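You operate a simulated robot arm through the tools that you are given. There is no shell and no other tool. Be economical: measure what you need, move in short steps, check, and stop when the job is done.

Carry out the task below with a simulated robot arm. There is one attempt and no reset: what you move stays moved.

Task
Bring the dead machine up and start side A alone.
Fine: isolator, air valve and key on, then reset.

It is judged by the outcome, as a careful person would: the job done as asked, and still so three seconds after it is handed in. It fails if anything else is knocked over, pushed out of place, dropped, spilled or broken.

Robot
A 7-joint arm with a fingered hand, fixed in place. Base frame: the origin is at the foot of the arm, x ahead of it, y to its left, z up. Lengths are in m, angles in rad, forces in N, time in s.
With the tool pointing down near the work surface it reaches from about 0.1 to 0.68 m from the base axis. Its first joint turns from -2.897 to 2.897 rad. Payload 3.4 kg.
The tool frame sits at the grasp point between the pads (the TCP): z along the fingers, y along the line on which they close. The tips reach 0.025 m beyond it. Largest opening 0.088 m; the body of the gripper starts 0.029 m behind the TCP. The gripper is a hand of 3 fingers: y runs from the thumb to the fingers, the wrist lies at [-0.013, -0.106, -0.174] in the tool frame, and closing takes about 1.5 s.
Orientation is that of the tool frame in the base frame, as a unit quaternion [w, x, y, z]. With the fingers straight down and the wrist toward the robot, the tool's x, y and z point along [0, 1, 0], [1, 0, 0] and [0, 0, -1] of the base frame.

Tools
- The arm moves only by the tool apply_moves. Its arguments are lists of equal length, an entry for each row: "delta_pos": the shift along the tool's x, y, z in units of 50 mm (1.0 is 50 mm), a list of three; "rot": the turn, a rotation vector about the tool's x, y, z in units of 5 degrees (1.0 is 5 degrees), a list of three. In form: {"delta_pos": [[dx, dy, dz], ...], "rot": [[rx, ry, rz], ...]}. A call has 1 to 10 rows; each row shifts and turns the commanded pose from where the row before left it, along the tool's axes as they then stand. "claw" is the closure, from 0 (fully open) to 1 (shut), set as the call begins (left out, the last holds). A call with a number of a shift or a turn outside -1 to 1 is refused whole. A row lasts 0.2 s, in which the tool goes at most 0.05 m and 0.15 rad; a call with a longer step from one row to the next is refused whole, and so is a gripper value outside its range. A pose out of reach is approached as far as the arm can. The call stops where the force on the tool passes 50 N (or 10 N more than at its start, if that is more) or the arm is blocked; 0.2 s more then pass. Each finger travels about 0.072 m/s and halts on what it meets, pressing with about 32 N; the grip force reading is that of the motor and also rises with nothing between the fingers. The clock runs only during rows and for 0.2 s after the last one: add rows that do not move to give the fingers time. It gives the time, the measured TCP pose, the force on the tool (base axes), the opening and the grip force at its end, in the units of the frame above (readings bear some noise), with the torque about the TCP (base axes, N m) and any sound that the robot's microphone picked up.
- Cameras (640 x 400 px; columns grow to the right, rows downward): "scene" is fixed at [0.2201, -0.5033, 1.905]; the picture's right is [0.73, -0.69, 0.00], its down [-0.60, -0.63, -0.49] and it looks along [0.34, 0.36, -0.87] (base axes); focal length 318 px, centre (320, 200). "wrist" rides on the gripper at [0.058, -0.085, -0.099] in the tool frame; the picture's right is [-0.67, 0.35, -0.66], its down [-0.69, -0.63, 0.37] and it looks along [-0.29, 0.69, 0.66] (tool axes); focal length 261 px, centre (320, 200). There is no depth. A picture from a camera that has moved, and an enlarged one, comes with that camera's place and axes in the base frame and with its lens. The place of the scene camera against the robot may be out by one fixed shift of up to 0.018 m in any direction.
- get_image(camera): a new picture of that camera. It takes no simulated time.
- move_column(by): slides the trunk up (or, below 0, down) by that many m; the arm rides with it, the base frame stays. It gives what a move gives, with no picture.
- curl_fingers(index, middle, thumb_bend, thumb_turn): sets how far each is bent, from 0 (flat) to 100 (curled in); at 30 the hand is open as for a grip, at 70 the pads meet at the TCP. One left out holds its place. A second passes; each finger stops where it meets its share of the squeeze, and holds until it gets a number again. A gripper value or a shape takes the hand back. It gives what a move gives, with no picture; readings hold the bend of each and the force on the fingers (four entries, about 0 where the hand has none), thumb and palm. thumb_turn goes from beside the hand (0) to across from the fingers (100), as for a grip.
- grasp_type(shape): the hand has 3 fingers and takes this shape, open, in about a second: jaw (thumb against the fingers, like two jaws); tri (thumb and two fingers); tip (a fingertip pinch); poke (one finger out to press); point (the index stretched); flat (the hand flat); cup (the hand cupped); fist (a fist). The gripper value then closes the fingers along that shape, each until it touches; the sizes above hold for jaw. It gives what a move gives, with no picture.
- enlarge(camera, box): a new picture of the part [left, top, right, bottom] of that camera's present view, enlarged. It takes no simulated time.
- sign_off(): hands the job in; it is judged then, once.

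Work in short steps. Places have to be worked out from the pictures, the camera data and where the tool is seen: move nearer, look again, correct. Check each grasp and each placing, and mend what went wrong. You have 120 turns and 84 pictures in all, those below and enlarged ones among them. Open the gripper and draw the arm clear of the work before you hand the job in, unless the task says otherwise; then end with one line.

The tools are called after "Emit:" as name(argument=value, ...) on one line, values as JSON. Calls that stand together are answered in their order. apply_moves: Moves the arm, as the interface text tells. Its arguments: {"type":"object","properties":{"delta_pos":{"type":"array"},"rot":{"type":"array"},"claw":{"type":"number"}},"required":["delta_pos","rot"]} The other tools are called the same way: move_column (by) slides the trunk up or down; grasp_type (shape) gives the hand a shape; curl_fingers (index, middle, thumb_bend, thumb_turn) moves the fingers one by one; get_image (camera) takes a picture; enlarge (camera, box) takes an enlarged picture of a part of a camera's view; sign_off () hands the job in.

At the start:

```text
time_s: 0.0
tool_pos: [0.366, -0.0193, 1.3951]
ee_rot: [0.001, 0.707, 0.707, 0.0]
force: [-0.3, 0.4, -0.4]
ft_torque: [0.01, 0.01, 0.01]
width: 0.0877
finger_force: 0.0
shape: jaw
bend: [30.0, 30.0, 30.0, 98.0]
finger forces: [0.1, 0.0, 0.0, 0.0, 0.1, 0.0]
trunk travel left (down, up): [-0.525, 0.065]
```

scene: 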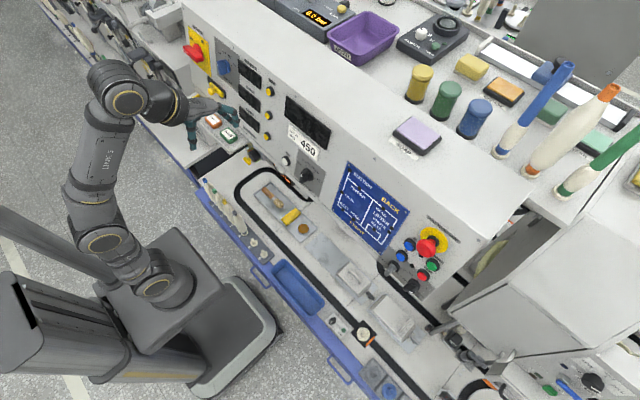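
wrist: 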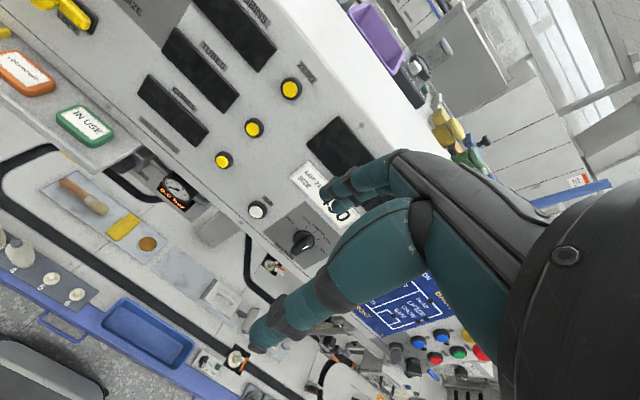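

The machine panel runs diagonally through the scene view. I start by enlarging the control areas to read the labels.

Emit:
enlarge(camera="scene", box=[160, 10, 320, 110])

Emit:
enlarge(camera="scene", box=[310, 150, 470, 310])

Emit:
enlarge(camera="scene", box=[180, 90, 340, 190])

```text
4.00 times, centred on (240, 60) of scene
camera zoom: at [0.2201, -0.5033, 1.905], right [0.73, -0.69, 0.0], down [-0.6, -0.63, -0.49], along [0.34, 0.36, -0.87], focal length 1274 px, centre (640, 760)
```

zoom: 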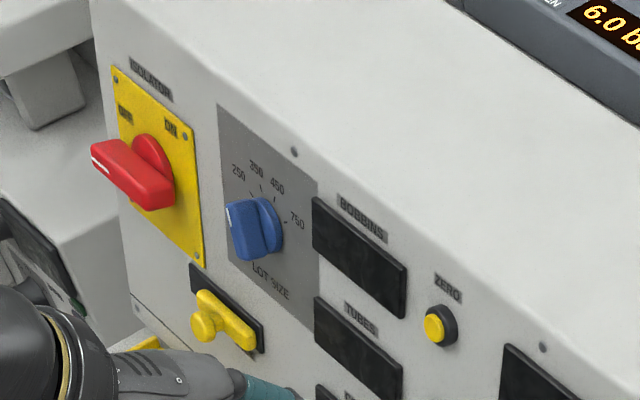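

```text
2.50 times, centred on (390, 230) of scene
camera zoom: at [0.2201, -0.5033, 1.905], right [0.73, -0.69, 0.0], down [-0.6, -0.63, -0.49], along [0.34, 0.36, -0.87], focal length 796 px, centre (145, 125)
```

zoom: 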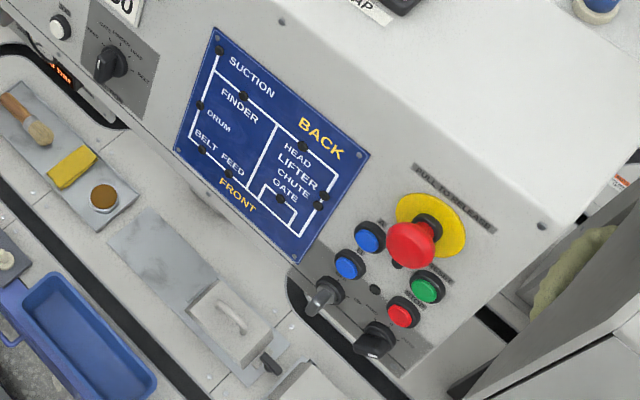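

```text
4.00 times, centred on (260, 140) of scene
camera zoom: at [0.2201, -0.5033, 1.905], right [0.73, -0.69, 0.0], down [-0.6, -0.63, -0.49], along [0.34, 0.36, -0.87], focal length 1274 px, centre (560, 440)
```

zoom: 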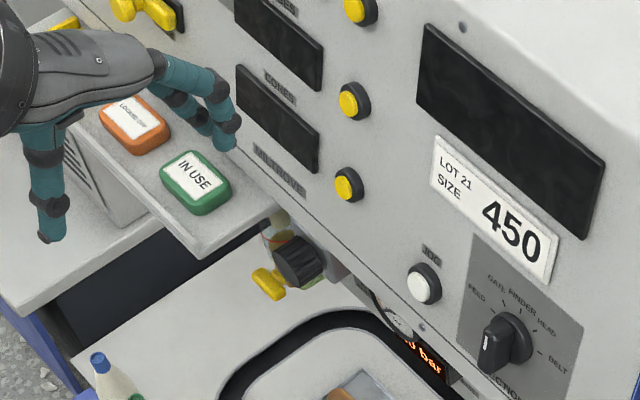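

I need finer views of the button cluster, the yellow handles and the tags.

Emit:
enlarge(camera="scene", box=[375, 220, 455, 300])

Emit:
enlarge(camera="scene", box=[235, 140, 325, 196])

Emit:
enlarge(camera="scene", box=[180, 70, 250, 114])

Emit:
enlarge(camera="wrist", box=[0, 0, 160, 100])

```text
5.00 times, centred on (415, 260) of scene
camera zoom: at [0.2201, -0.5033, 1.905], right [0.73, -0.69, 0.0], down [-0.6, -0.63, -0.49], along [0.34, 0.36, -0.87], focal length 1592 px, centre (-155, -100)
```

zoom: 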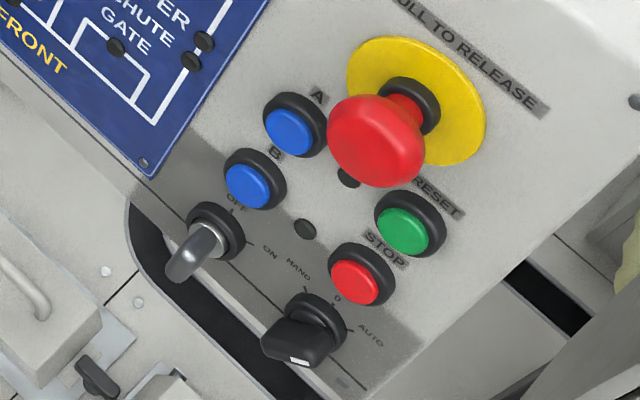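

```text
7.11 times, centred on (280, 168) of scene
camera zoom: at [0.2201, -0.5033, 1.905], right [0.73, -0.69, 0.0], down [-0.6, -0.63, -0.49], along [0.34, 0.36, -0.87], focal length 2265 px, centre (604, 428)
```

zoom: 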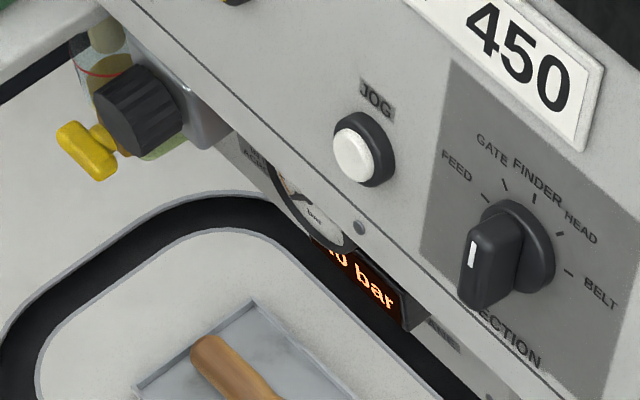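

```text
9.09 times, centred on (215, 92) of scene
camera zoom: at [0.2201, -0.5033, 1.905], right [0.73, -0.69, 0.0], down [-0.6, -0.63, -0.49], along [0.34, 0.36, -0.87], focal length 2896 px, centre (1274, 1182)
```

zoom: 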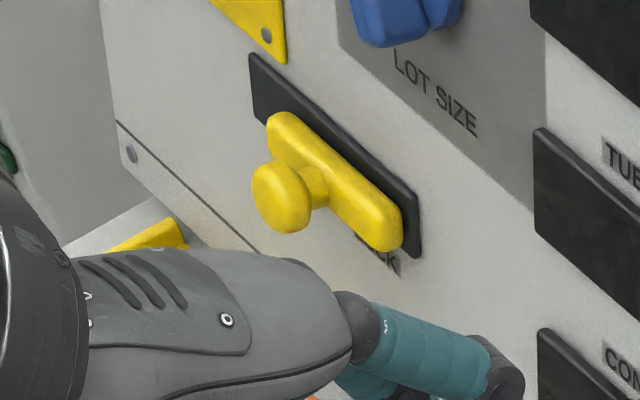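

```text
4.00 times, centred on (80, 50) of wrist
camera zoom: at [0.2807, 0.0389, 1.4942], right [0.35, -0.67, 0.66], down [-0.63, -0.69, -0.37], along [0.69, -0.29, -0.66], focal length 1043 px, centre (1280, 800)
```

zoom: 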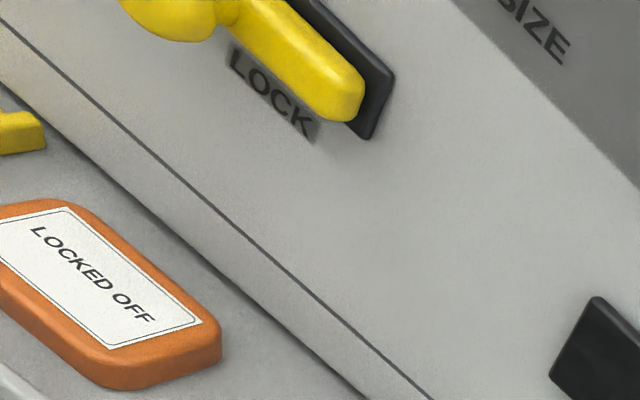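

The front panel faces the robot at about x≈0.53 to 0.57, leaning back, with controls from y≈+0.27 (isolator) to y≈-0.5 (buttons). I tilt the hand 45° so the wrist camera looks straight at the panel.

Emit:
apply_moves(delta_pos=[[0, 0, 0], [0, 0, 0], [0, 0, 0], [0, 0, 0], [0, 0, 0], [0, 0, 0], [0, 0, 0], [0, 0, 0], [0, 0, 0]], rot=[[-1, 0, 0], [-1, 0, 0], [-1, 0, 0], [-1, 0, 0], [-1, 0, 0], [-1, 0, 0], [-1, 0, 0], [-1, 0, 0], [-1, 0, 0]])

Emit:
get_image(camera="wrist")

```text
time_s: 2.0
tool_pos: [0.3739, -0.0189, 1.3896]
ee_rot: [0.265, 0.656, 0.656, 0.263]
force: [-0.1, -0.9, -0.2]
ft_torque: [0.01, 0.02, -0.02]
width: 0.0876
finger_force: 0.0
shape: jaw
bend: [30.0, 30.0, 30.0, 98.0]
finger forces: [0.1, 0.0, 0.1, 0.0, 0.0, 0.0]
trunk travel left (down, up): [-0.525, 0.065]
```

```text
74 pictures are left
camera wrist: at [0.2447, 0.0394, 1.4021], right [-0.2, -0.67, 0.72], down [-0.2, -0.69, -0.7], along [0.96, -0.29, 0.0], focal length 261 px, centre (320, 200)
```

wrist: 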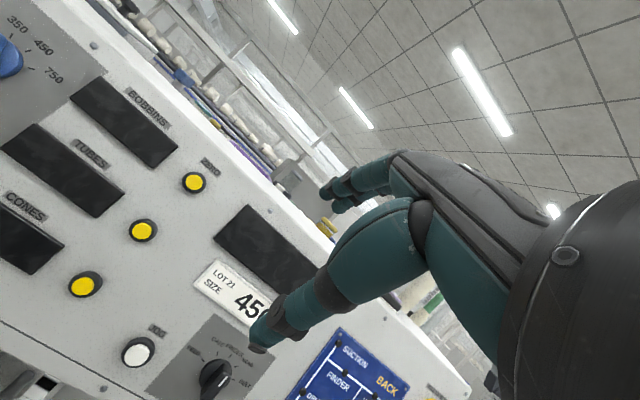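

The view works but is rolled about 45°. I shift left (+y) by 0.25 m to look at the isolator and the lock.

Emit:
apply_moves(delta_pos=[[1, 0, 0], [1, 0, 0], [1, 0, 0], [1, 0, 0], [1, 0, 0]], rot=[[0, 0, 0], [0, 0, 0], [0, 0, 0], [0, 0, 0], [0, 0, 0]])

Emit:
get_image(camera="wrist")

```text
time_s: 3.2
tool_pos: [0.3539, 0.2517, 1.3865]
ee_rot: [0.232, 0.631, 0.686, 0.278]
force: [0.3, 0.0, -0.1]
ft_torque: [-0.02, 0.0, 0.02]
width: 0.0879
finger_force: 0.2
shape: jaw
bend: [30.0, 30.0, 30.0, 98.0]
finger forces: [0.0, 0.0, 0.0, 0.0, 0.0, 0.0]
trunk travel left (down, up): [-0.525, 0.065]
```

```text
73 pictures are left
camera wrist: at [0.2192, 0.2954, 1.4028], right [-0.12, -0.71, 0.7], down [-0.15, -0.68, -0.72], along [0.98, -0.19, -0.03], focal length 261 px, centre (320, 200)
```

wrist: 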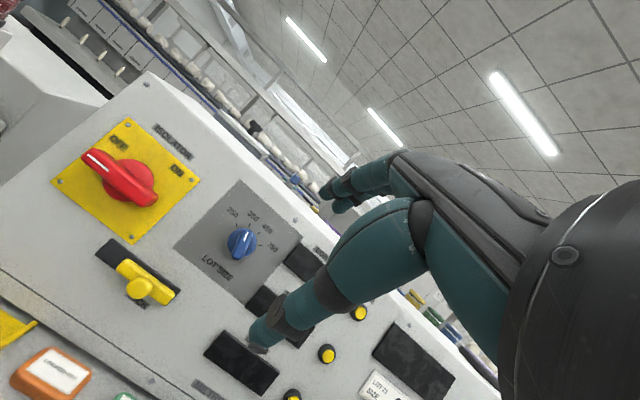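

Emit:
enlarge(camera="wrist", box=[40, 110, 220, 310])

```text
2.00 times, centred on (130, 210) of wrist
camera zoom: at [0.2192, 0.2954, 1.4028], right [-0.12, -0.71, 0.7], down [-0.15, -0.68, -0.72], along [0.98, -0.19, -0.03], focal length 521 px, centre (700, 180)
```

zoom: 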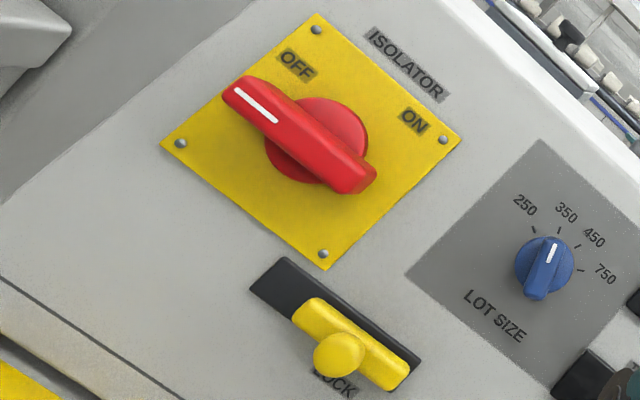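

The isolator handle sits horizontally at OFF, with its mark pointing left. Triangulating from both cameras puts it at about (0.55, 0.42, 1.25). I tilt the tool further to face the panel and let it settle.

Emit:
apply_moves(delta_pos=[[0, 0, 0], [0, 0, 0], [0, 0, 0], [0, 0, 0], [0, 0, 0], [0, 0, 0], [0, 0, 0], [0, 0, 0], [0, 0, 0]], rot=[[-1, 0, 0], [-1, 0, 0], [-1, 0, 0], [-1, 0, 0], [-1, 0, 0], [-1, 0, 0], [-0.8, 0, 0], [0, 0, 0], [0, 0, 0]])

Emit:
get_image(camera="wrist")

Emit:
get_image(camera="scene")

```text
time_s: 3.8
tool_pos: [0.3742, 0.2485, 1.3767]
ee_rot: [0.234, 0.618, 0.677, 0.324]
force: [-0.3, -0.3, -0.1]
ft_torque: [0.0, 0.02, 0.01]
width: 0.0876
finger_force: 0.1
shape: jaw
bend: [30.0, 30.0, 30.0, 98.0]
finger forces: [0.1, 0.0, 0.0, 0.0, 0.0, 0.0]
trunk travel left (down, up): [-0.525, 0.065]
stopped in row 2: the arm was blocked; the commanded pose is now the measured one
```

```text
71 pictures are left
camera wrist: at [0.2374, 0.2884, 1.3873], right [-0.15, -0.75, 0.64], down [-0.08, -0.64, -0.76], along [0.99, -0.17, 0.03], focal length 261 px, centre (320, 200)
```

wrist: 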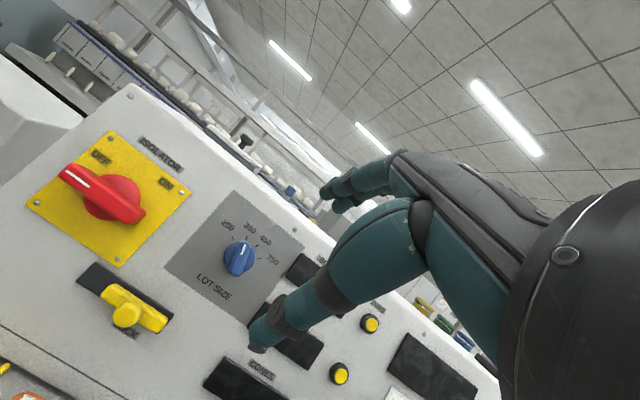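

```text
70 pictures are left
```

scene: 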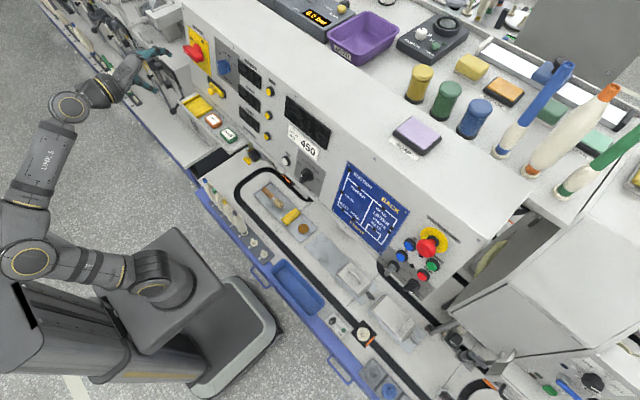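

The tilt stopped at a joint limit with the elbow swung out, so the arm needs a different height. I lower the trunk 0.15 m, which puts the TCP at about z 1.23 and still above the shelf, then retry the tilt.

Emit:
move_column(by=-0.15)

Emit:
apply_moves(delta_pos=[[0, 0, 0], [0, 0, 0], [0, 0, 0], [0, 0, 0], [0, 0, 0]], rot=[[-1, 0, 0], [-1, 0, 0], [-1, 0, 0], [-1, 0, 0], [-1, 0, 0]])

Emit:
get_image(camera="scene")

```text
time_s: 5.5
tool_pos: [0.3786, 0.2459, 1.2232]
ee_rot: [0.231, 0.621, 0.677, 0.322]
force: [-0.1, -0.8, -0.6]
ft_torque: [0.0, 0.01, 0.0]
width: 0.0878
finger_force: 0.1
shape: jaw
bend: [30.0, 30.0, 30.0, 98.0]
finger forces: [0.0, 0.0, 0.0, 0.0, 0.1, 0.0]
trunk travel left (down, up): [-0.375, 0.215]
```

```text
time_s: 6.2
tool_pos: [0.4042, 0.2488, 1.2034]
ee_rot: [0.205, 0.604, 0.666, 0.388]
force: [-0.6, 0.0, 0.7]
ft_torque: [0.02, -0.01, -0.03]
width: 0.088
finger_force: 0.0
shape: jaw
bend: [30.0, 30.0, 30.0, 98.0]
finger forces: [0.0, 0.0, 0.0, 0.1, 0.1, 0.0]
trunk travel left (down, up): [-0.375, 0.215]
stopped in row 3: the arm was blocked; the commanded pose is now the measured one
```

```text
69 pictures are left
```

scene: 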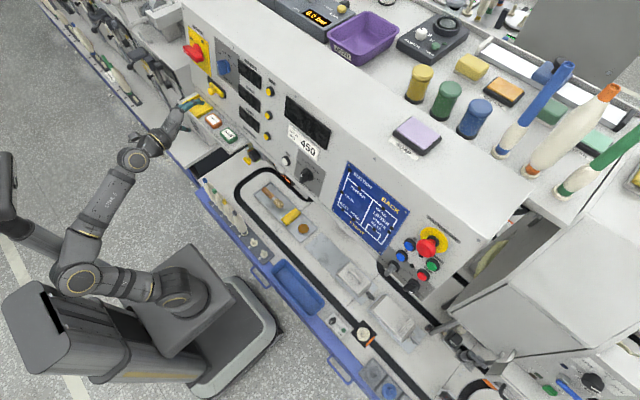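

The limit stays the same relative to the arm, because the forearm has to come up more from below. I raise the hand 0.12 m in base z, lower the trunk further, and then tilt again.

Emit:
apply_moves(delta_pos=[[0.19, 0.76, -0.62], [0.19, 0.76, -0.62], [0.19, 0.76, -0.62]], rot=[[0, 0, 0], [0, 0, 0], [0, 0, 0]])

Emit:
move_column(by=-0.15)

Emit:
apply_moves(delta_pos=[[0.19, 0.76, -0.62], [0.19, 0.76, -0.62], [0, 0, 0], [0, 0, 0], [0, 0, 0], [0, 0, 0]], rot=[[0, 0, 0], [0, 0, 0], [-1, 0, 0], [-1, 0, 0], [-1, 0, 0], [-1, 0, 0]])

Emit:
get_image(camera="scene")

```text
time_s: 7.0
tool_pos: [0.4004, 0.2502, 1.3518]
ee_rot: [0.206, 0.602, 0.668, 0.387]
force: [0.3, -0.5, 1.0]
ft_torque: [0.01, 0.02, 0.0]
width: 0.0876
finger_force: 0.0
shape: jaw
bend: [30.0, 30.0, 30.0, 98.0]
finger forces: [0.0, 0.0, 0.0, 0.0, 0.0, 0.0]
trunk travel left (down, up): [-0.375, 0.215]
```

```text
time_s: 8.8
tool_pos: [0.4001, 0.2507, 1.2022]
ee_rot: [0.207, 0.602, 0.667, 0.387]
force: [-0.2, 0.1, -0.1]
ft_torque: [0.01, -0.04, -0.01]
width: 0.0877
finger_force: 0.1
shape: jaw
bend: [30.0, 30.0, 30.0, 98.0]
finger forces: [0.0, 0.1, 0.0, 0.1, 0.1, 0.0]
trunk travel left (down, up): [-0.225, 0.365]
```

```text
time_s: 10.2
tool_pos: [0.3897, 0.2376, 1.2557]
ee_rot: [0.308, 0.557, 0.59, 0.497]
force: [-0.1, -1.1, 0.0]
ft_torque: [-0.01, -0.01, -0.01]
width: 0.0879
finger_force: 0.0
shape: jaw
bend: [30.0, 30.0, 30.0, 98.0]
finger forces: [0.1, 0.0, 0.0, 0.1, 0.0, 0.0]
out of reach, approached as far as the arm can: row 1, 2
trunk travel left (down, up): [-0.225, 0.365]
```

```text
68 pictures are left
```

scene: 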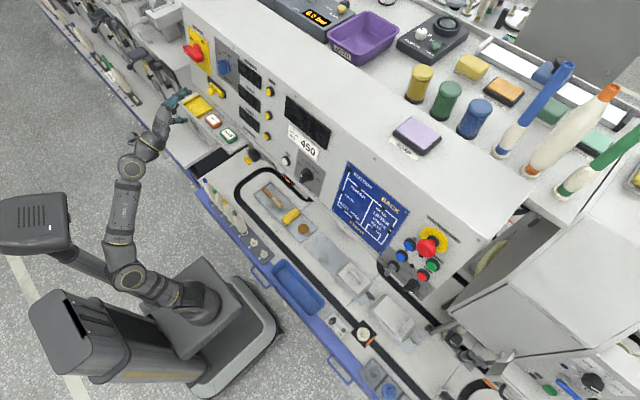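

That worked: the tool now points at the panel (z ≈ (0.92, 0.24, −0.32)). I square the orientation, shift left 0.15 m towards the isolator, and look.

Emit:
apply_moves(delta_pos=[[0, 0, 0], [0, 0, 0], [0, 0, 0], [1, 0, 0], [1, 0, 0], [1, 0, 0], [0, 0, 0]], rot=[[-0.58, -0.89, -0.51], [-0.58, -0.89, -0.51], [-0.58, -0.89, -0.51], [0, 0, 0], [0, 0, 0], [0, 0, 0], [0, 0, 0]])

Emit:
get_image(camera="wrist")

Emit:
enlarge(camera="scene", box=[130, 10, 290, 110])

```text
time_s: 11.8
tool_pos: [0.3877, 0.3695, 1.2492]
ee_rot: [0.448, 0.545, 0.547, 0.451]
force: [0.2, 1.3, -0.2]
ft_torque: [0.03, -0.01, -0.02]
width: 0.088
finger_force: 0.1
shape: jaw
bend: [30.0, 30.0, 30.0, 98.0]
finger forces: [0.0, 0.0, 0.0, 0.1, 0.0, 0.1]
out of reach, approached as far as the arm can: row 6
trunk travel left (down, up): [-0.225, 0.365]
```

```text
67 pictures are left
camera wrist: at [0.2727, 0.4268, 1.1852], right [-0.57, -0.67, 0.47], down [0.24, -0.68, -0.69], along [0.78, -0.28, 0.55], focal length 261 px, centre (320, 200)
```

wrist: 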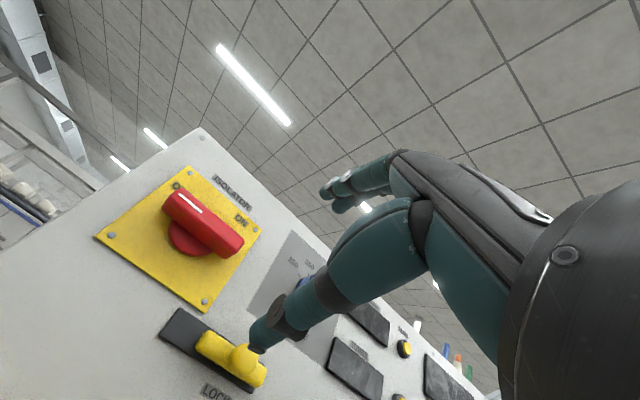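

```text
4.00 times, centred on (210, 60) of scene
camera zoom: at [0.2201, -0.5033, 1.905], right [0.73, -0.69, 0.0], down [-0.6, -0.63, -0.49], along [0.34, 0.36, -0.87], focal length 1274 px, centre (760, 760)
```

zoom: 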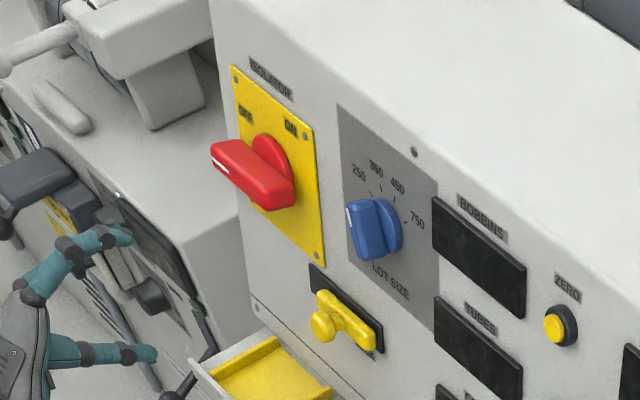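

The hand is square to the panel, and I refine the handle's front face to about (0.541, 0.415, 1.257). I move left and forward to a standoff at about x 0.44.

Emit:
apply_moves(delta_pos=[[0.5, 0.1, 0.5], [0.42, 0, 0.5], [0, 0, 0]], rot=[[0, 0, 0], [0, 0, 0], [0, 0, 0]])

Emit:
get_image(camera="wrist")

Emit:
get_image(camera="scene")

```text
time_s: 12.6
tool_pos: [0.4014, 0.3792, 1.2399]
ee_rot: [0.447, 0.545, 0.547, 0.451]
force: [0.0, -0.1, 1.0]
ft_torque: [0.0, -0.01, -0.03]
width: 0.0881
finger_force: 0.0
shape: jaw
bend: [30.0, 30.0, 30.0, 98.0]
finger forces: [0.0, 0.0, 0.0, 0.1, 0.1, 0.0]
out of reach, approached as far as the arm can: row 1, 2
trunk travel left (down, up): [-0.225, 0.365]
```

```text
65 pictures are left
camera wrist: at [0.2872, 0.4352, 1.1758], right [-0.57, -0.67, 0.47], down [0.24, -0.68, -0.69], along [0.78, -0.28, 0.55], focal length 261 px, centre (320, 200)
```

wrist: 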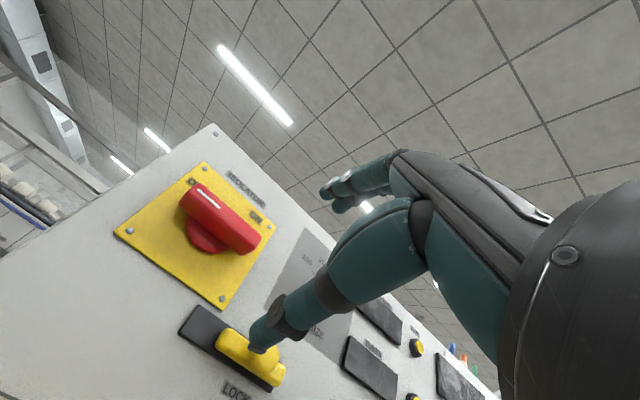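

```text
64 pictures are left
```

scene: 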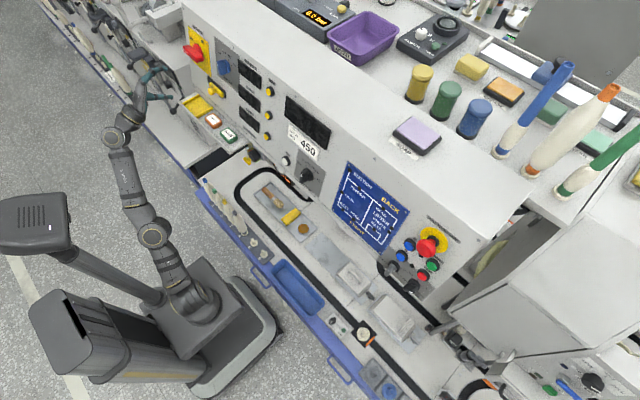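

The arm is now almost fully stretched with the trunk this low. I raise the trunk 0.12 m and lower the hand back to z 1.25 while moving towards the handle.

Emit:
move_column(by=0.12)

Emit:
apply_moves(delta_pos=[[0, -0.9, 0.2], [0, -0.9, 0.2], [0.4, -0.2, 0.5], [0.4, 0, 0.5], [0, 0, 0]], rot=[[0, 0, 0], [0, 0, 0], [0, 0, 0], [0, 0, 0], [0, 0, 0]])

```text
time_s: 14.1
tool_pos: [0.4016, 0.378, 1.3603]
ee_rot: [0.447, 0.545, 0.547, 0.451]
force: [-0.1, -0.2, -0.6]
ft_torque: [0.02, 0.0, 0.02]
width: 0.0881
finger_force: 0.2
shape: jaw
bend: [30.0, 30.0, 30.0, 98.0]
finger forces: [0.0, 0.1, 0.0, 0.0, 0.1, 0.1]
trunk travel left (down, up): [-0.345, 0.245]
```

```text
time_s: 15.3
tool_pos: [0.4516, 0.4194, 1.2491]
ee_rot: [0.447, 0.544, 0.548, 0.452]
force: [-0.4, -0.6, 0.1]
ft_torque: [0.0, 0.03, 0.02]
width: 0.0884
finger_force: 0.0
shape: jaw
bend: [30.0, 30.0, 30.0, 98.0]
finger forces: [0.1, 0.1, 0.1, 0.1, 0.0, 0.0]
trunk travel left (down, up): [-0.345, 0.245]
```

The orientation held and the TCP is at (0.452, 0.419, 1.249). I check the alignment before closing in.

Emit:
get_image(camera="wrist")

Emit:
enlarge(camera="scene", box=[130, 10, 290, 110])

```text
63 pictures are left
camera wrist: at [0.3371, 0.4755, 1.1843], right [-0.57, -0.67, 0.47], down [0.24, -0.68, -0.69], along [0.78, -0.28, 0.55], focal length 261 px, centre (320, 200)
```

wrist: 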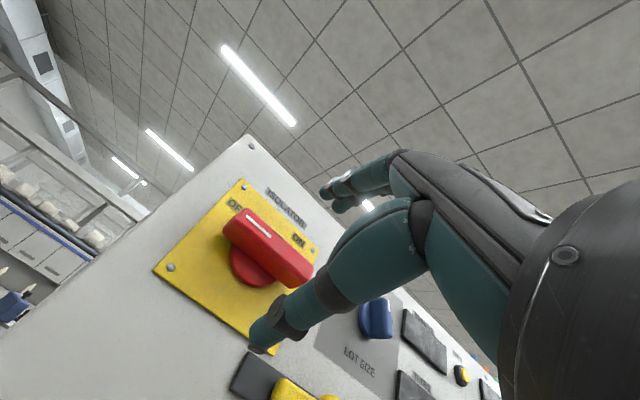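

```text
4.00 times, centred on (210, 60) of scene
camera zoom: at [0.2201, -0.5033, 1.905], right [0.73, -0.69, 0.0], down [-0.6, -0.63, -0.49], along [0.34, 0.36, -0.87], focal length 1274 px, centre (760, 760)
```

zoom: 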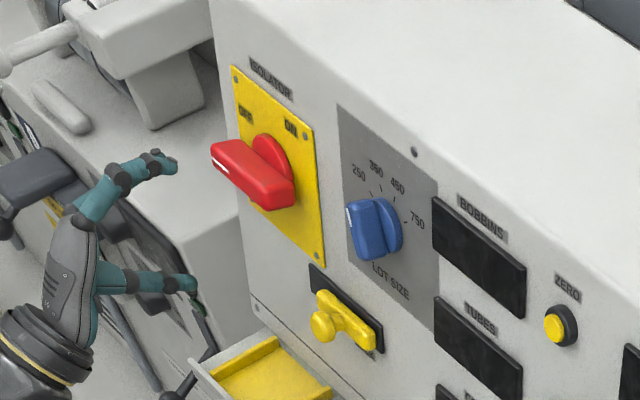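

Handle face re-estimated at (0.541, 0.418, 1.255). I line up vertically and then advance about 0.08 m along the tool axis.

Emit:
apply_moves(delta_pos=[[0, 0.46, 0], [0, 0, 0.4], [0, 0, 0.4], [0, 0, 0.4], [0, 0, 0.4], [0, 0, 0]], rot=[[0, 0, 0], [0, 0, 0], [0, 0, 0], [0, 0, 0], [0, 0, 0], [0, 0, 0]])

Emit:
get_image(camera="wrist")

Emit:
enlarge(camera="scene", box=[130, 10, 290, 110])

```text
time_s: 16.7
tool_pos: [0.5277, 0.4133, 1.2489]
ee_rot: [0.448, 0.544, 0.547, 0.452]
force: [-0.3, 0.0, 1.0]
ft_torque: [-0.01, 0.02, 0.02]
width: 0.0879
finger_force: 0.0
shape: jaw
bend: [30.0, 30.0, 30.0, 98.0]
finger forces: [0.1, 0.0, 0.1, 0.1, 0.0, 0.0]
out of reach, approached as far as the arm can: row 4, 5
trunk travel left (down, up): [-0.345, 0.245]
```

```text
61 pictures are left
camera wrist: at [0.4126, 0.4693, 1.1843], right [-0.57, -0.67, 0.47], down [0.24, -0.68, -0.69], along [0.78, -0.28, 0.55], focal length 261 px, centre (320, 200)
```

wrist: 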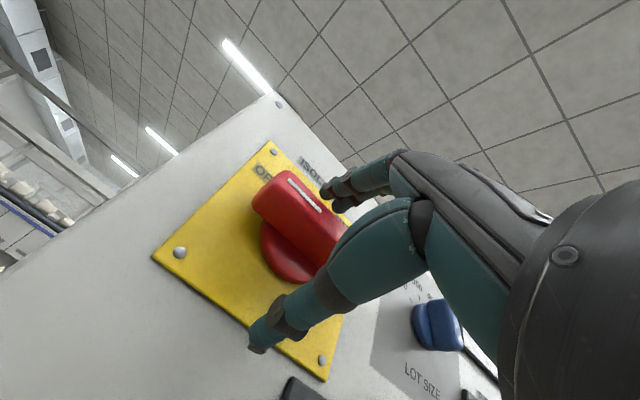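

```text
4.00 times, centred on (210, 60) of scene
camera zoom: at [0.2201, -0.5033, 1.905], right [0.73, -0.69, 0.0], down [-0.6, -0.63, -0.49], along [0.34, 0.36, -0.87], focal length 1274 px, centre (760, 760)
```

zoom: 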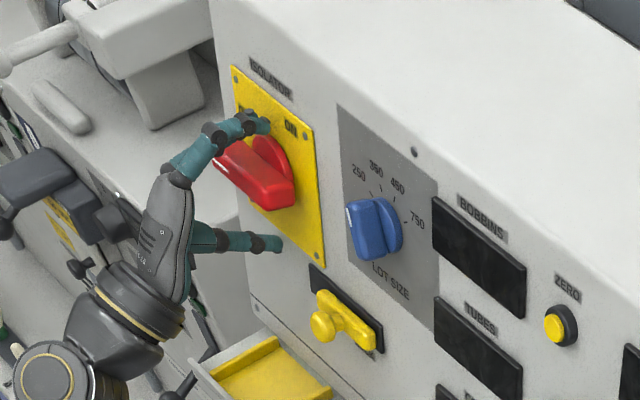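

The fingers straddle the handle but the arm is at its reach limit. I back out, raise the trunk 0.1 m to gain reach, and come back in.

Emit:
apply_moves(delta_pos=[[0, 0, -0.6], [0, 0, -0.8], [0, 0, 0]], rot=[[0, 0, 0], [0, 0, 0], [0, 0, 0]])

Emit:
move_column(by=0.1)

Emit:
apply_moves(delta_pos=[[0, -0.98, 0.19], [0, -0.98, 0.19], [0, 0, 0]], rot=[[0, 0, 0], [0, 0, 0], [0, 0, 0]])

```text
time_s: 17.5
tool_pos: [0.4578, 0.4132, 1.2616]
ee_rot: [0.448, 0.545, 0.546, 0.451]
force: [-0.7, -0.6, 0.9]
ft_torque: [0.05, 0.02, 0.01]
width: 0.0879
finger_force: 0.0
shape: jaw
bend: [30.0, 30.0, 30.0, 98.0]
finger forces: [0.1, 0.1, 0.0, 0.0, 0.0, 0.0]
trunk travel left (down, up): [-0.345, 0.245]
```

```text
time_s: 18.8
tool_pos: [0.4575, 0.4136, 1.3621]
ee_rot: [0.448, 0.545, 0.547, 0.451]
force: [-0.5, 0.4, 0.1]
ft_torque: [0.01, 0.02, -0.01]
width: 0.0878
finger_force: 0.1
shape: jaw
bend: [30.0, 30.0, 30.0, 98.0]
finger forces: [0.0, 0.0, 0.0, 0.0, 0.0, 0.0]
trunk travel left (down, up): [-0.445, 0.145]
```

```text
time_s: 19.6
tool_pos: [0.4578, 0.4131, 1.2628]
ee_rot: [0.448, 0.544, 0.547, 0.452]
force: [1.6, 0.8, -0.8]
ft_torque: [0.01, -0.01, -0.03]
width: 0.0878
finger_force: 0.1
shape: jaw
bend: [30.0, 30.0, 30.0, 98.0]
finger forces: [0.0, 0.0, 0.1, 0.0, 0.0, 0.0]
trunk travel left (down, up): [-0.445, 0.145]
```

Orientation kept. Now I advance to the handle again (TCP target about (0.541, 0.416, 1.253)).

Emit:
apply_moves(delta_pos=[[0.06, 0.12, 0.4], [0, 0, 0.4], [0, 0, 0.4], [0, 0, 0.4], [0, 0, 0]], rot=[[0, 0, 0], [0, 0, 0], [0, 0, 0], [0, 0, 0], [0, 0, 0]])

Emit:
get_image(camera="wrist")

```text
time_s: 20.8
tool_pos: [0.5369, 0.4166, 1.2527]
ee_rot: [0.448, 0.546, 0.546, 0.45]
force: [-2.0, -0.2, 0.6]
ft_torque: [0.02, 0.08, 0.02]
width: 0.0881
finger_force: 0.1
shape: jaw
bend: [30.0, 30.0, 30.0, 98.0]
finger forces: [0.0, 0.0, 0.0, 0.0, 1.5, 0.1]
trunk travel left (down, up): [-0.445, 0.145]
```

```text
59 pictures are left
camera wrist: at [0.4228, 0.4727, 1.1882], right [-0.57, -0.67, 0.47], down [0.24, -0.68, -0.69], along [0.78, -0.28, 0.55], focal length 261 px, centre (320, 200)
```

wrist: 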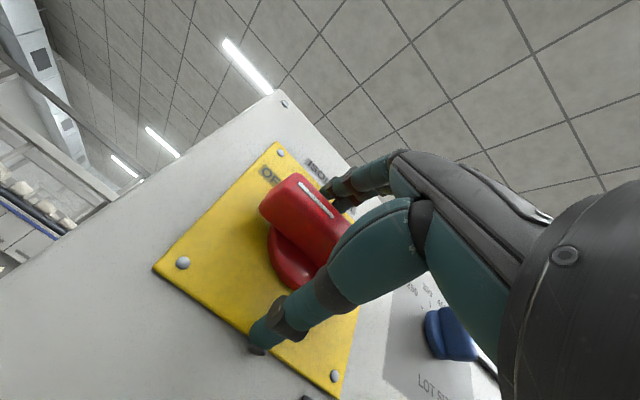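

The thumb tip just touches the plate, so I back off 4 mm and close on the handle.

Emit:
apply_moves(delta_pos=[[0, 0, -0.08], [0, 0, 0], [0, 0, 0], [0, 0, 0], [0, 0, 0], [0, 0, 0], [0, 0, 0], [0, 0, 0]], rot=[[0, 0, 0], [0, 0, 0], [0, 0, 0], [0, 0, 0], [0, 0, 0], [0, 0, 0], [0, 0, 0], [0, 0, 0]], claw=1)

Emit:
get_image(camera="wrist")

```text
time_s: 22.6
tool_pos: [0.5313, 0.4144, 1.2569]
ee_rot: [0.448, 0.545, 0.545, 0.452]
force: [11.4, 5.3, 38.0]
ft_torque: [0.02, -0.87, 0.2]
width: 0.0074
finger_force: 32.2
shape: jaw
bend: [70.0, 70.0, 76.0, 100.0]
finger forces: [36.4, 17.4, 0.0, 0.0, 16.9, 0.0]
trunk travel left (down, up): [-0.445, 0.145]
```

```text
58 pictures are left
camera wrist: at [0.4171, 0.4709, 1.1913], right [-0.58, -0.67, 0.46], down [0.24, -0.68, -0.69], along [0.78, -0.28, 0.56], focal length 261 px, centre (320, 200)
```

wrist: 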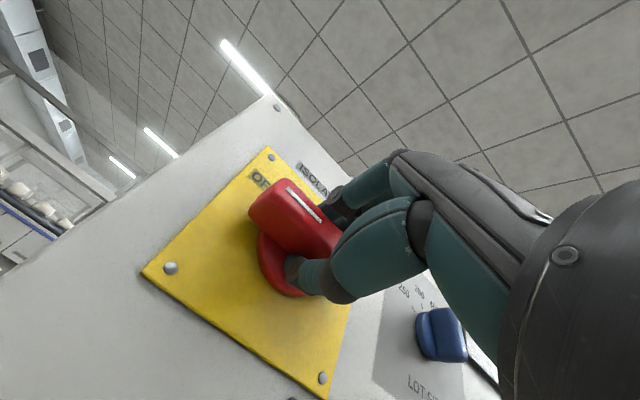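

The handle is gripped, but 38 N pushes the tool up, so the tool sits a little low on it. I raise it about 5 mm to balance before turning.

Emit:
apply_moves(delta_pos=[[0, 0.06, 0], [0, 0.06, 0], [0, 0, 0]], rot=[[0, 0, 0], [0, 0, 0], [0, 0, 0]])

```text
time_s: 23.4
tool_pos: [0.5325, 0.4145, 1.2601]
ee_rot: [0.448, 0.545, 0.546, 0.452]
force: [2.3, -0.5, 20.1]
ft_torque: [0.03, -0.56, 0.1]
width: 0.0086
finger_force: 32.6
shape: jaw
bend: [70.0, 70.0, 76.0, 100.0]
finger forces: [29.7, 14.1, 0.0, 0.0, 26.1, 0.0]
trunk travel left (down, up): [-0.445, 0.145]
```

Improving. I raise another 3 mm and start the clockwise turn (about +z of the tool).

Emit:
apply_moves(delta_pos=[[0, 0.07, 0], [0, 0, 0], [0, 0, 0], [0, 0, 0], [0, 0, 0]], rot=[[0, 0, 0], [0, 0, 1], [0, 0, 1], [0, 0, 1], [0, 0, 1]])

Emit:
get_image(camera="wrist")

```text
time_s: 24.6
tool_pos: [0.5351, 0.4148, 1.263]
ee_rot: [0.363, 0.632, 0.443, 0.522]
force: [2.5, 2.3, 14.6]
ft_torque: [-0.1, -0.29, 0.13]
width: 0.0096
finger_force: 31.7
shape: jaw
bend: [70.0, 70.0, 75.0, 100.0]
finger forces: [24.3, 17.6, 0.1, 0.0, 28.8, 0.1]
trunk travel left (down, up): [-0.445, 0.145]
```

```text
57 pictures are left
camera wrist: at [0.4246, 0.4978, 1.2233], right [-0.62, -0.75, 0.22], down [0.2, -0.42, -0.88], along [0.76, -0.5, 0.42], focal length 261 px, centre (320, 200)
```

wrist: 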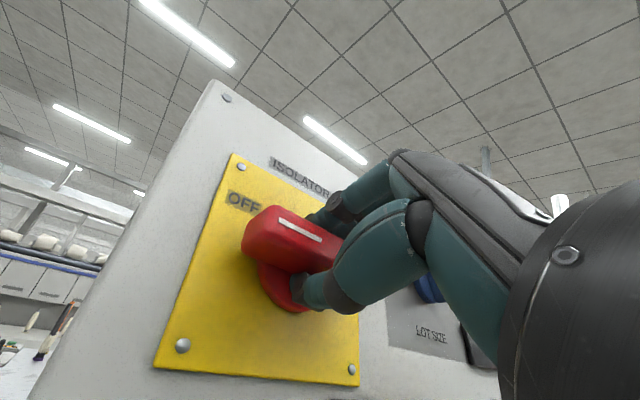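

Torque is low, so it's not yet clear whether the handle follows. I keep turning and compare.

Emit:
apply_moves(delta_pos=[[0, 0, 0], [0, 0, 0], [0, 0, 0], [0, 0, 0], [0, 0, 0], [0, 0, 0]], rot=[[0, 0, 1], [0, 0, 1], [0, 0, 1], [0, 0, 1], [0, 0, 1], [0, 0, 1]])

Emit:
get_image(camera="wrist")

Emit:
enlarge(camera="scene", box=[130, 10, 290, 110])

```text
time_s: 26.0
tool_pos: [0.5108, 0.3897, 1.2494]
ee_rot: [0.214, 0.725, 0.27, 0.596]
force: [32.5, 27.0, 4.0]
ft_torque: [-0.11, -0.17, -0.32]
width: 0.011
finger_force: 31.8
shape: jaw
bend: [70.0, 70.0, 69.0, 87.0]
finger forces: [12.0, 3.9, 0.0, 0.0, 37.2, 0.1]
out of reach, approached as far as the arm can: row 2, 3, 4, 5, 6
trunk travel left (down, up): [-0.445, 0.145]
```

```text
56 pictures are left
camera wrist: at [0.4081, 0.4904, 1.2573], right [-0.69, -0.71, -0.15], down [0.17, 0.04, -0.98], along [0.7, -0.71, 0.1], focal length 261 px, centre (320, 200)
```

wrist: 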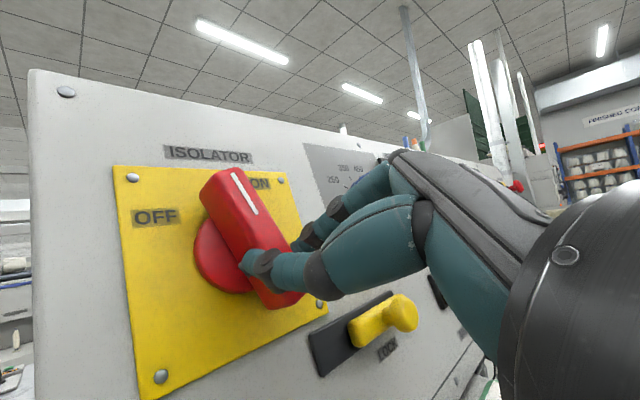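

```text
4.00 times, centred on (210, 60) of scene
camera zoom: at [0.2201, -0.5033, 1.905], right [0.73, -0.69, 0.0], down [-0.6, -0.63, -0.49], along [0.34, 0.36, -0.87], focal length 1274 px, centre (760, 760)
```

zoom: 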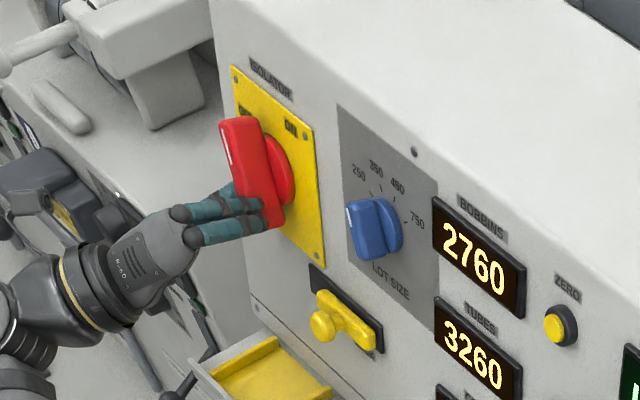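

The displays lit up, so the isolator is making contact. I release, ease back and see where the handle rests.

Emit:
apply_moves(delta_pos=[[0, 0, 0], [0, 0, 0], [0, 0, 0], [0, 0, 0], [0, 0, 0], [0, 0, 0], [0, 0, 0]], rot=[[0, 0, 0], [0, 0, 0], [0, 0, 0], [0, 0, 0], [0, 0, 0], [0, 0, 0], [0, 0, 0]], claw=0)

Emit:
get_image(camera="wrist")

```text
time_s: 27.6
tool_pos: [0.5037, 0.3832, 1.2547]
ee_rot: [0.216, 0.725, 0.264, 0.598]
force: [-1.0, 0.3, -0.3]
ft_torque: [-0.04, 0.01, -0.01]
width: 0.0877
finger_force: 0.1
shape: jaw
bend: [30.0, 30.0, 30.0, 98.0]
finger forces: [0.0, 0.0, 0.1, 0.1, 0.0, 0.0]
trunk travel left (down, up): [-0.445, 0.145]
```

```text
54 pictures are left
camera wrist: at [0.4031, 0.4841, 1.2622], right [-0.7, -0.7, -0.16], down [0.18, 0.04, -0.98], along [0.7, -0.71, 0.1], focal length 261 px, centre (320, 200)
```

wrist: 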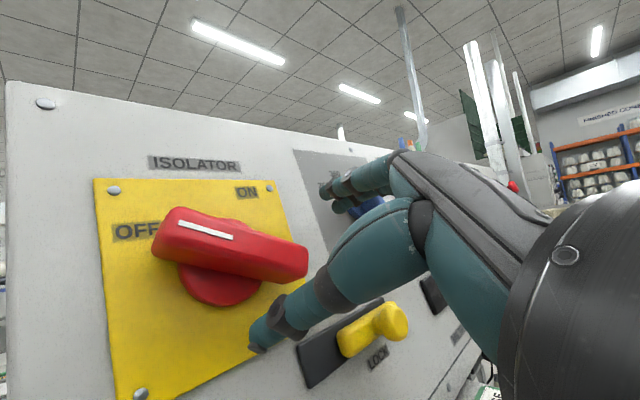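

Emit:
enlarge(camera="scene", box=[170, 10, 330, 110])

```text
4.00 times, centred on (250, 60) of scene
camera zoom: at [0.2201, -0.5033, 1.905], right [0.73, -0.69, 0.0], down [-0.6, -0.63, -0.49], along [0.34, 0.36, -0.87], focal length 1274 px, centre (600, 760)
```

zoom: 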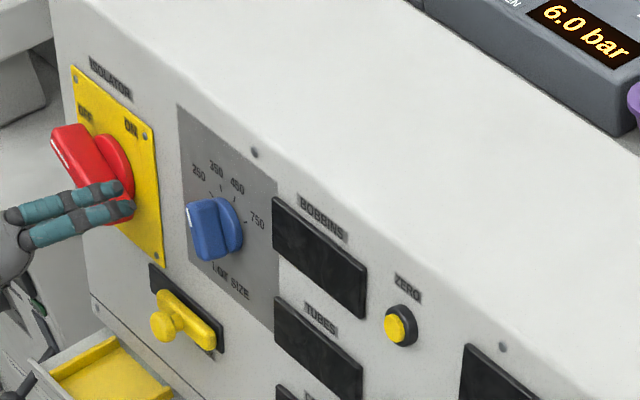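

The handle fell back and the displays went dark, so it only holds once fully turned, and my reach ran out near 60 to 70°. Pushing the handle round with one finger avoids the wrist swing, so I back off, unroll the hand and take the "poke" shape.

Emit:
apply_moves(delta_pos=[[0, 0, -0.7], [0, 0, -0.7], [0, 0, 0], [0, 0, 0], [0, 0, 0], [0, 0, 0], [0, 0, 0], [0, 0, 0], [0, 0, 0], [0, 0, 0]], rot=[[0, 0, 0], [0, 0, 0], [0, 0, -1], [0, 0, -1], [0, 0, -1], [0, 0, -1], [0, 0, -1], [0, 0, -1], [0, 0, -1], [0, 0, -1]])

Emit:
grasp_type(shape="poke")

Emit:
get_image(camera="wrist")

Emit:
enlarge(camera="scene", box=[110, 10, 270, 110])

```text
time_s: 29.8
tool_pos: [0.4666, 0.4542, 1.3067]
ee_rot: [0.407, 0.591, 0.497, 0.488]
force: [0.1, -0.1, 0.0]
ft_torque: [-0.02, 0.02, 0.03]
width: 0.0876
finger_force: 0.1
shape: jaw
bend: [30.0, 30.0, 30.0, 98.0]
finger forces: [0.0, 0.0, 0.0, 0.0, 0.0, 0.0]
out of reach, approached as far as the arm can: row 1, 2, 3, 4, 5, 6, 7, 8, 9, 10
trunk travel left (down, up): [-0.445, 0.145]
```

```text
time_s: 30.7
tool_pos: [0.467, 0.4556, 1.307]
ee_rot: [0.406, 0.591, 0.497, 0.489]
force: [-0.7, -0.4, 0.5]
ft_torque: [-0.01, 0.01, -0.01]
width: 0.0002
finger_force: 0.0
shape: poke
bend: [70.0, 70.0, 100.0, 100.0]
finger forces: [0.0, 0.0, 0.1, 0.1, 0.0, 0.0]
trunk travel left (down, up): [-0.445, 0.145]
```

```text
52 pictures are left
camera wrist: at [0.3544, 0.5257, 1.2534], right [-0.6, -0.72, 0.35], down [0.22, -0.56, -0.8], along [0.77, -0.4, 0.49], focal length 261 px, centre (320, 200)
```

wrist: 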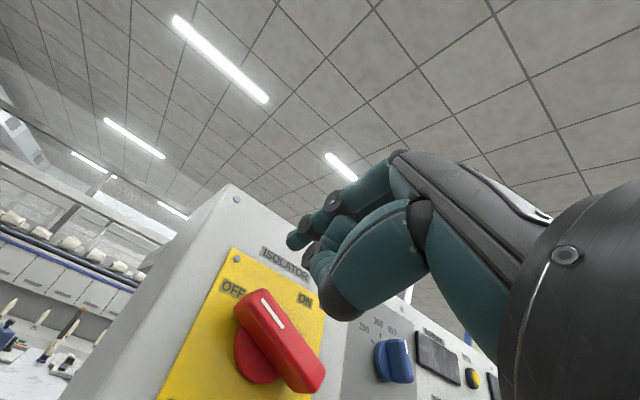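

```text
4.00 times, centred on (190, 60) of scene
camera zoom: at [0.2201, -0.5033, 1.905], right [0.73, -0.69, 0.0], down [-0.6, -0.63, -0.49], along [0.34, 0.36, -0.87], focal length 1274 px, centre (840, 760)
```

zoom: 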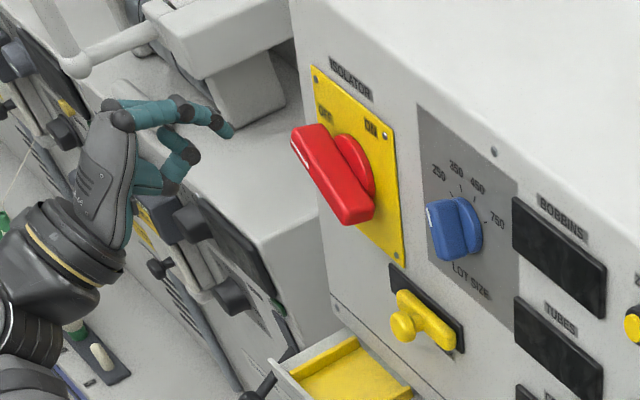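

The handle now rests about 25° round. It's held by friction, and my opening fingers dragged it back, so a push will do. I square the hand and position above the handle's right end, still standing off.

Emit:
curl_fingers(middle=100)

Emit:
apply_moves(delta_pos=[[-0.85, 0.1, 0], [-0.85, 0, 0], [0, 0, 0]], rot=[[0, 0, -1], [0, 0, -1], [0, 0, 0]])

Emit:
get_image(camera="wrist")

Emit:
enlarge(camera="scene", box=[130, 10, 290, 110])

```text
time_s: 31.7
tool_pos: [0.4677, 0.4546, 1.307]
ee_rot: [0.406, 0.591, 0.497, 0.488]
force: [0.3, 0.3, -0.6]
ft_torque: [0.04, -0.01, 0.01]
width: 0.0226
finger_force: 0.1
shape: fingers
bend: [70.0, 100.0, 100.0, 100.0]
finger forces: [0.1, 0.0, 0.0, 0.0, 0.0, 0.1]
trunk travel left (down, up): [-0.445, 0.145]
```

```text
time_s: 32.5
tool_pos: [0.4997, 0.4323, 1.3424]
ee_rot: [0.447, 0.545, 0.548, 0.451]
force: [-0.4, -0.3, -0.1]
ft_torque: [0.02, 0.04, -0.02]
width: 0.0226
finger_force: 0.1
shape: fingers
bend: [70.0, 100.0, 100.0, 100.0]
finger forces: [0.0, 0.1, 0.0, 0.0, 0.0, 0.1]
out of reach, approached as far as the arm can: row 1, 2
trunk travel left (down, up): [-0.445, 0.145]
```

```text
50 pictures are left
camera wrist: at [0.3858, 0.4896, 1.2775], right [-0.57, -0.67, 0.47], down [0.24, -0.68, -0.69], along [0.78, -0.28, 0.55], focal length 261 px, centre (320, 200)
```

wrist: 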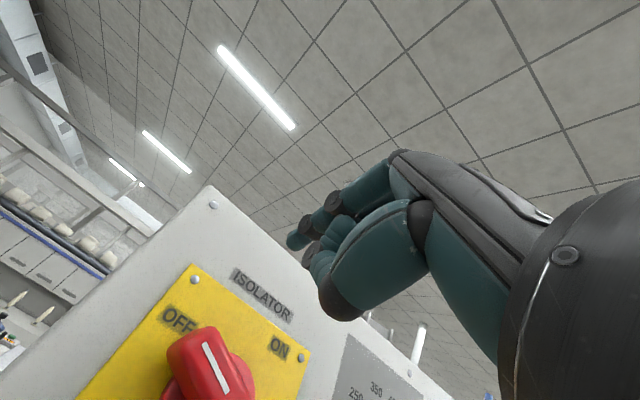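

```text
4.00 times, centred on (210, 60) of scene
camera zoom: at [0.2201, -0.5033, 1.905], right [0.73, -0.69, 0.0], down [-0.6, -0.63, -0.49], along [0.34, 0.36, -0.87], focal length 1274 px, centre (760, 760)
```

zoom: 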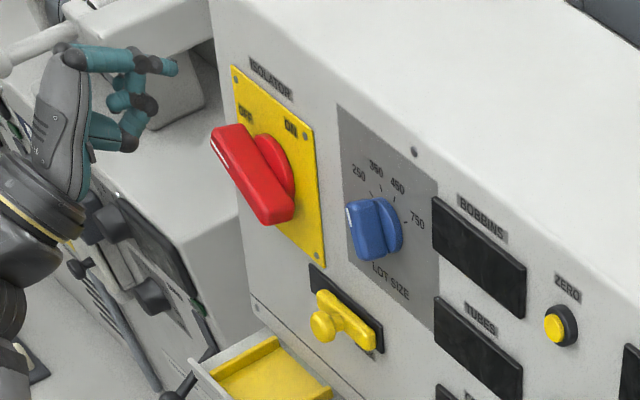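

The commanded pose is in reach again at (0.500, 0.432, 1.342). I go to just above the handle's right end and in to fingertip depth.

Emit:
apply_moves(delta_pos=[[-0.62, -0.3, 0], [-0.62, -0.3, 0], [0, 0, 0.4], [0, 0.1, 0.4], [0, 0, 0]], rot=[[0, 0, 0], [0, 0, 0], [0, 0, 0], [0, 0, 0], [0, 0, 0]])

Emit:
get_image(camera="wrist")

Emit:
enlarge(camera="scene", box=[130, 10, 290, 110])

```text
time_s: 33.7
tool_pos: [0.5459, 0.4111, 1.3338]
ee_rot: [0.448, 0.546, 0.547, 0.45]
force: [-0.4, 0.4, -1.5]
ft_torque: [-0.01, -0.02, 0.02]
width: 0.0226
finger_force: 0.0
shape: fingers
bend: [70.0, 100.0, 100.0, 100.0]
finger forces: [0.0, 0.0, 0.1, 0.1, 0.1, 0.1]
out of reach, approached as far as the arm can: row 1, 2, 3, 4
trunk travel left (down, up): [-0.445, 0.145]
```

```text
48 pictures are left
camera wrist: at [0.4309, 0.4686, 1.2691], right [-0.57, -0.67, 0.47], down [0.24, -0.68, -0.69], along [0.78, -0.28, 0.55], focal length 261 px, centre (320, 200)
```

wrist: 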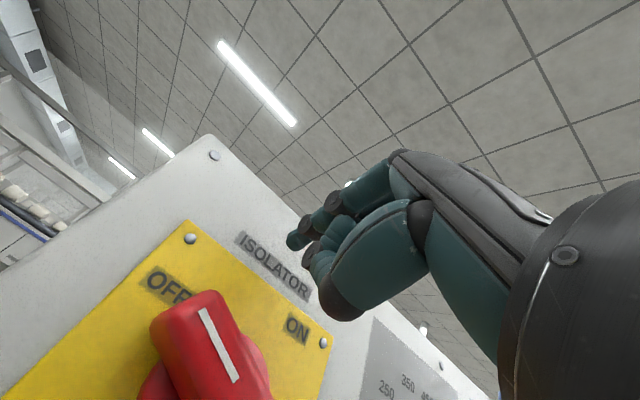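

```text
4.00 times, centred on (210, 60) of scene
camera zoom: at [0.2201, -0.5033, 1.905], right [0.73, -0.69, 0.0], down [-0.6, -0.63, -0.49], along [0.34, 0.36, -0.87], focal length 1274 px, centre (760, 760)
```

zoom: 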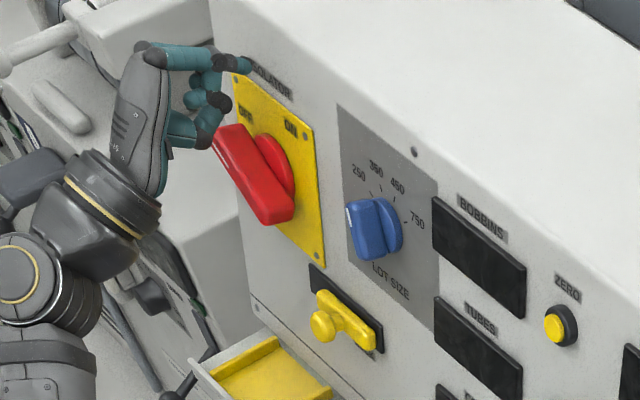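

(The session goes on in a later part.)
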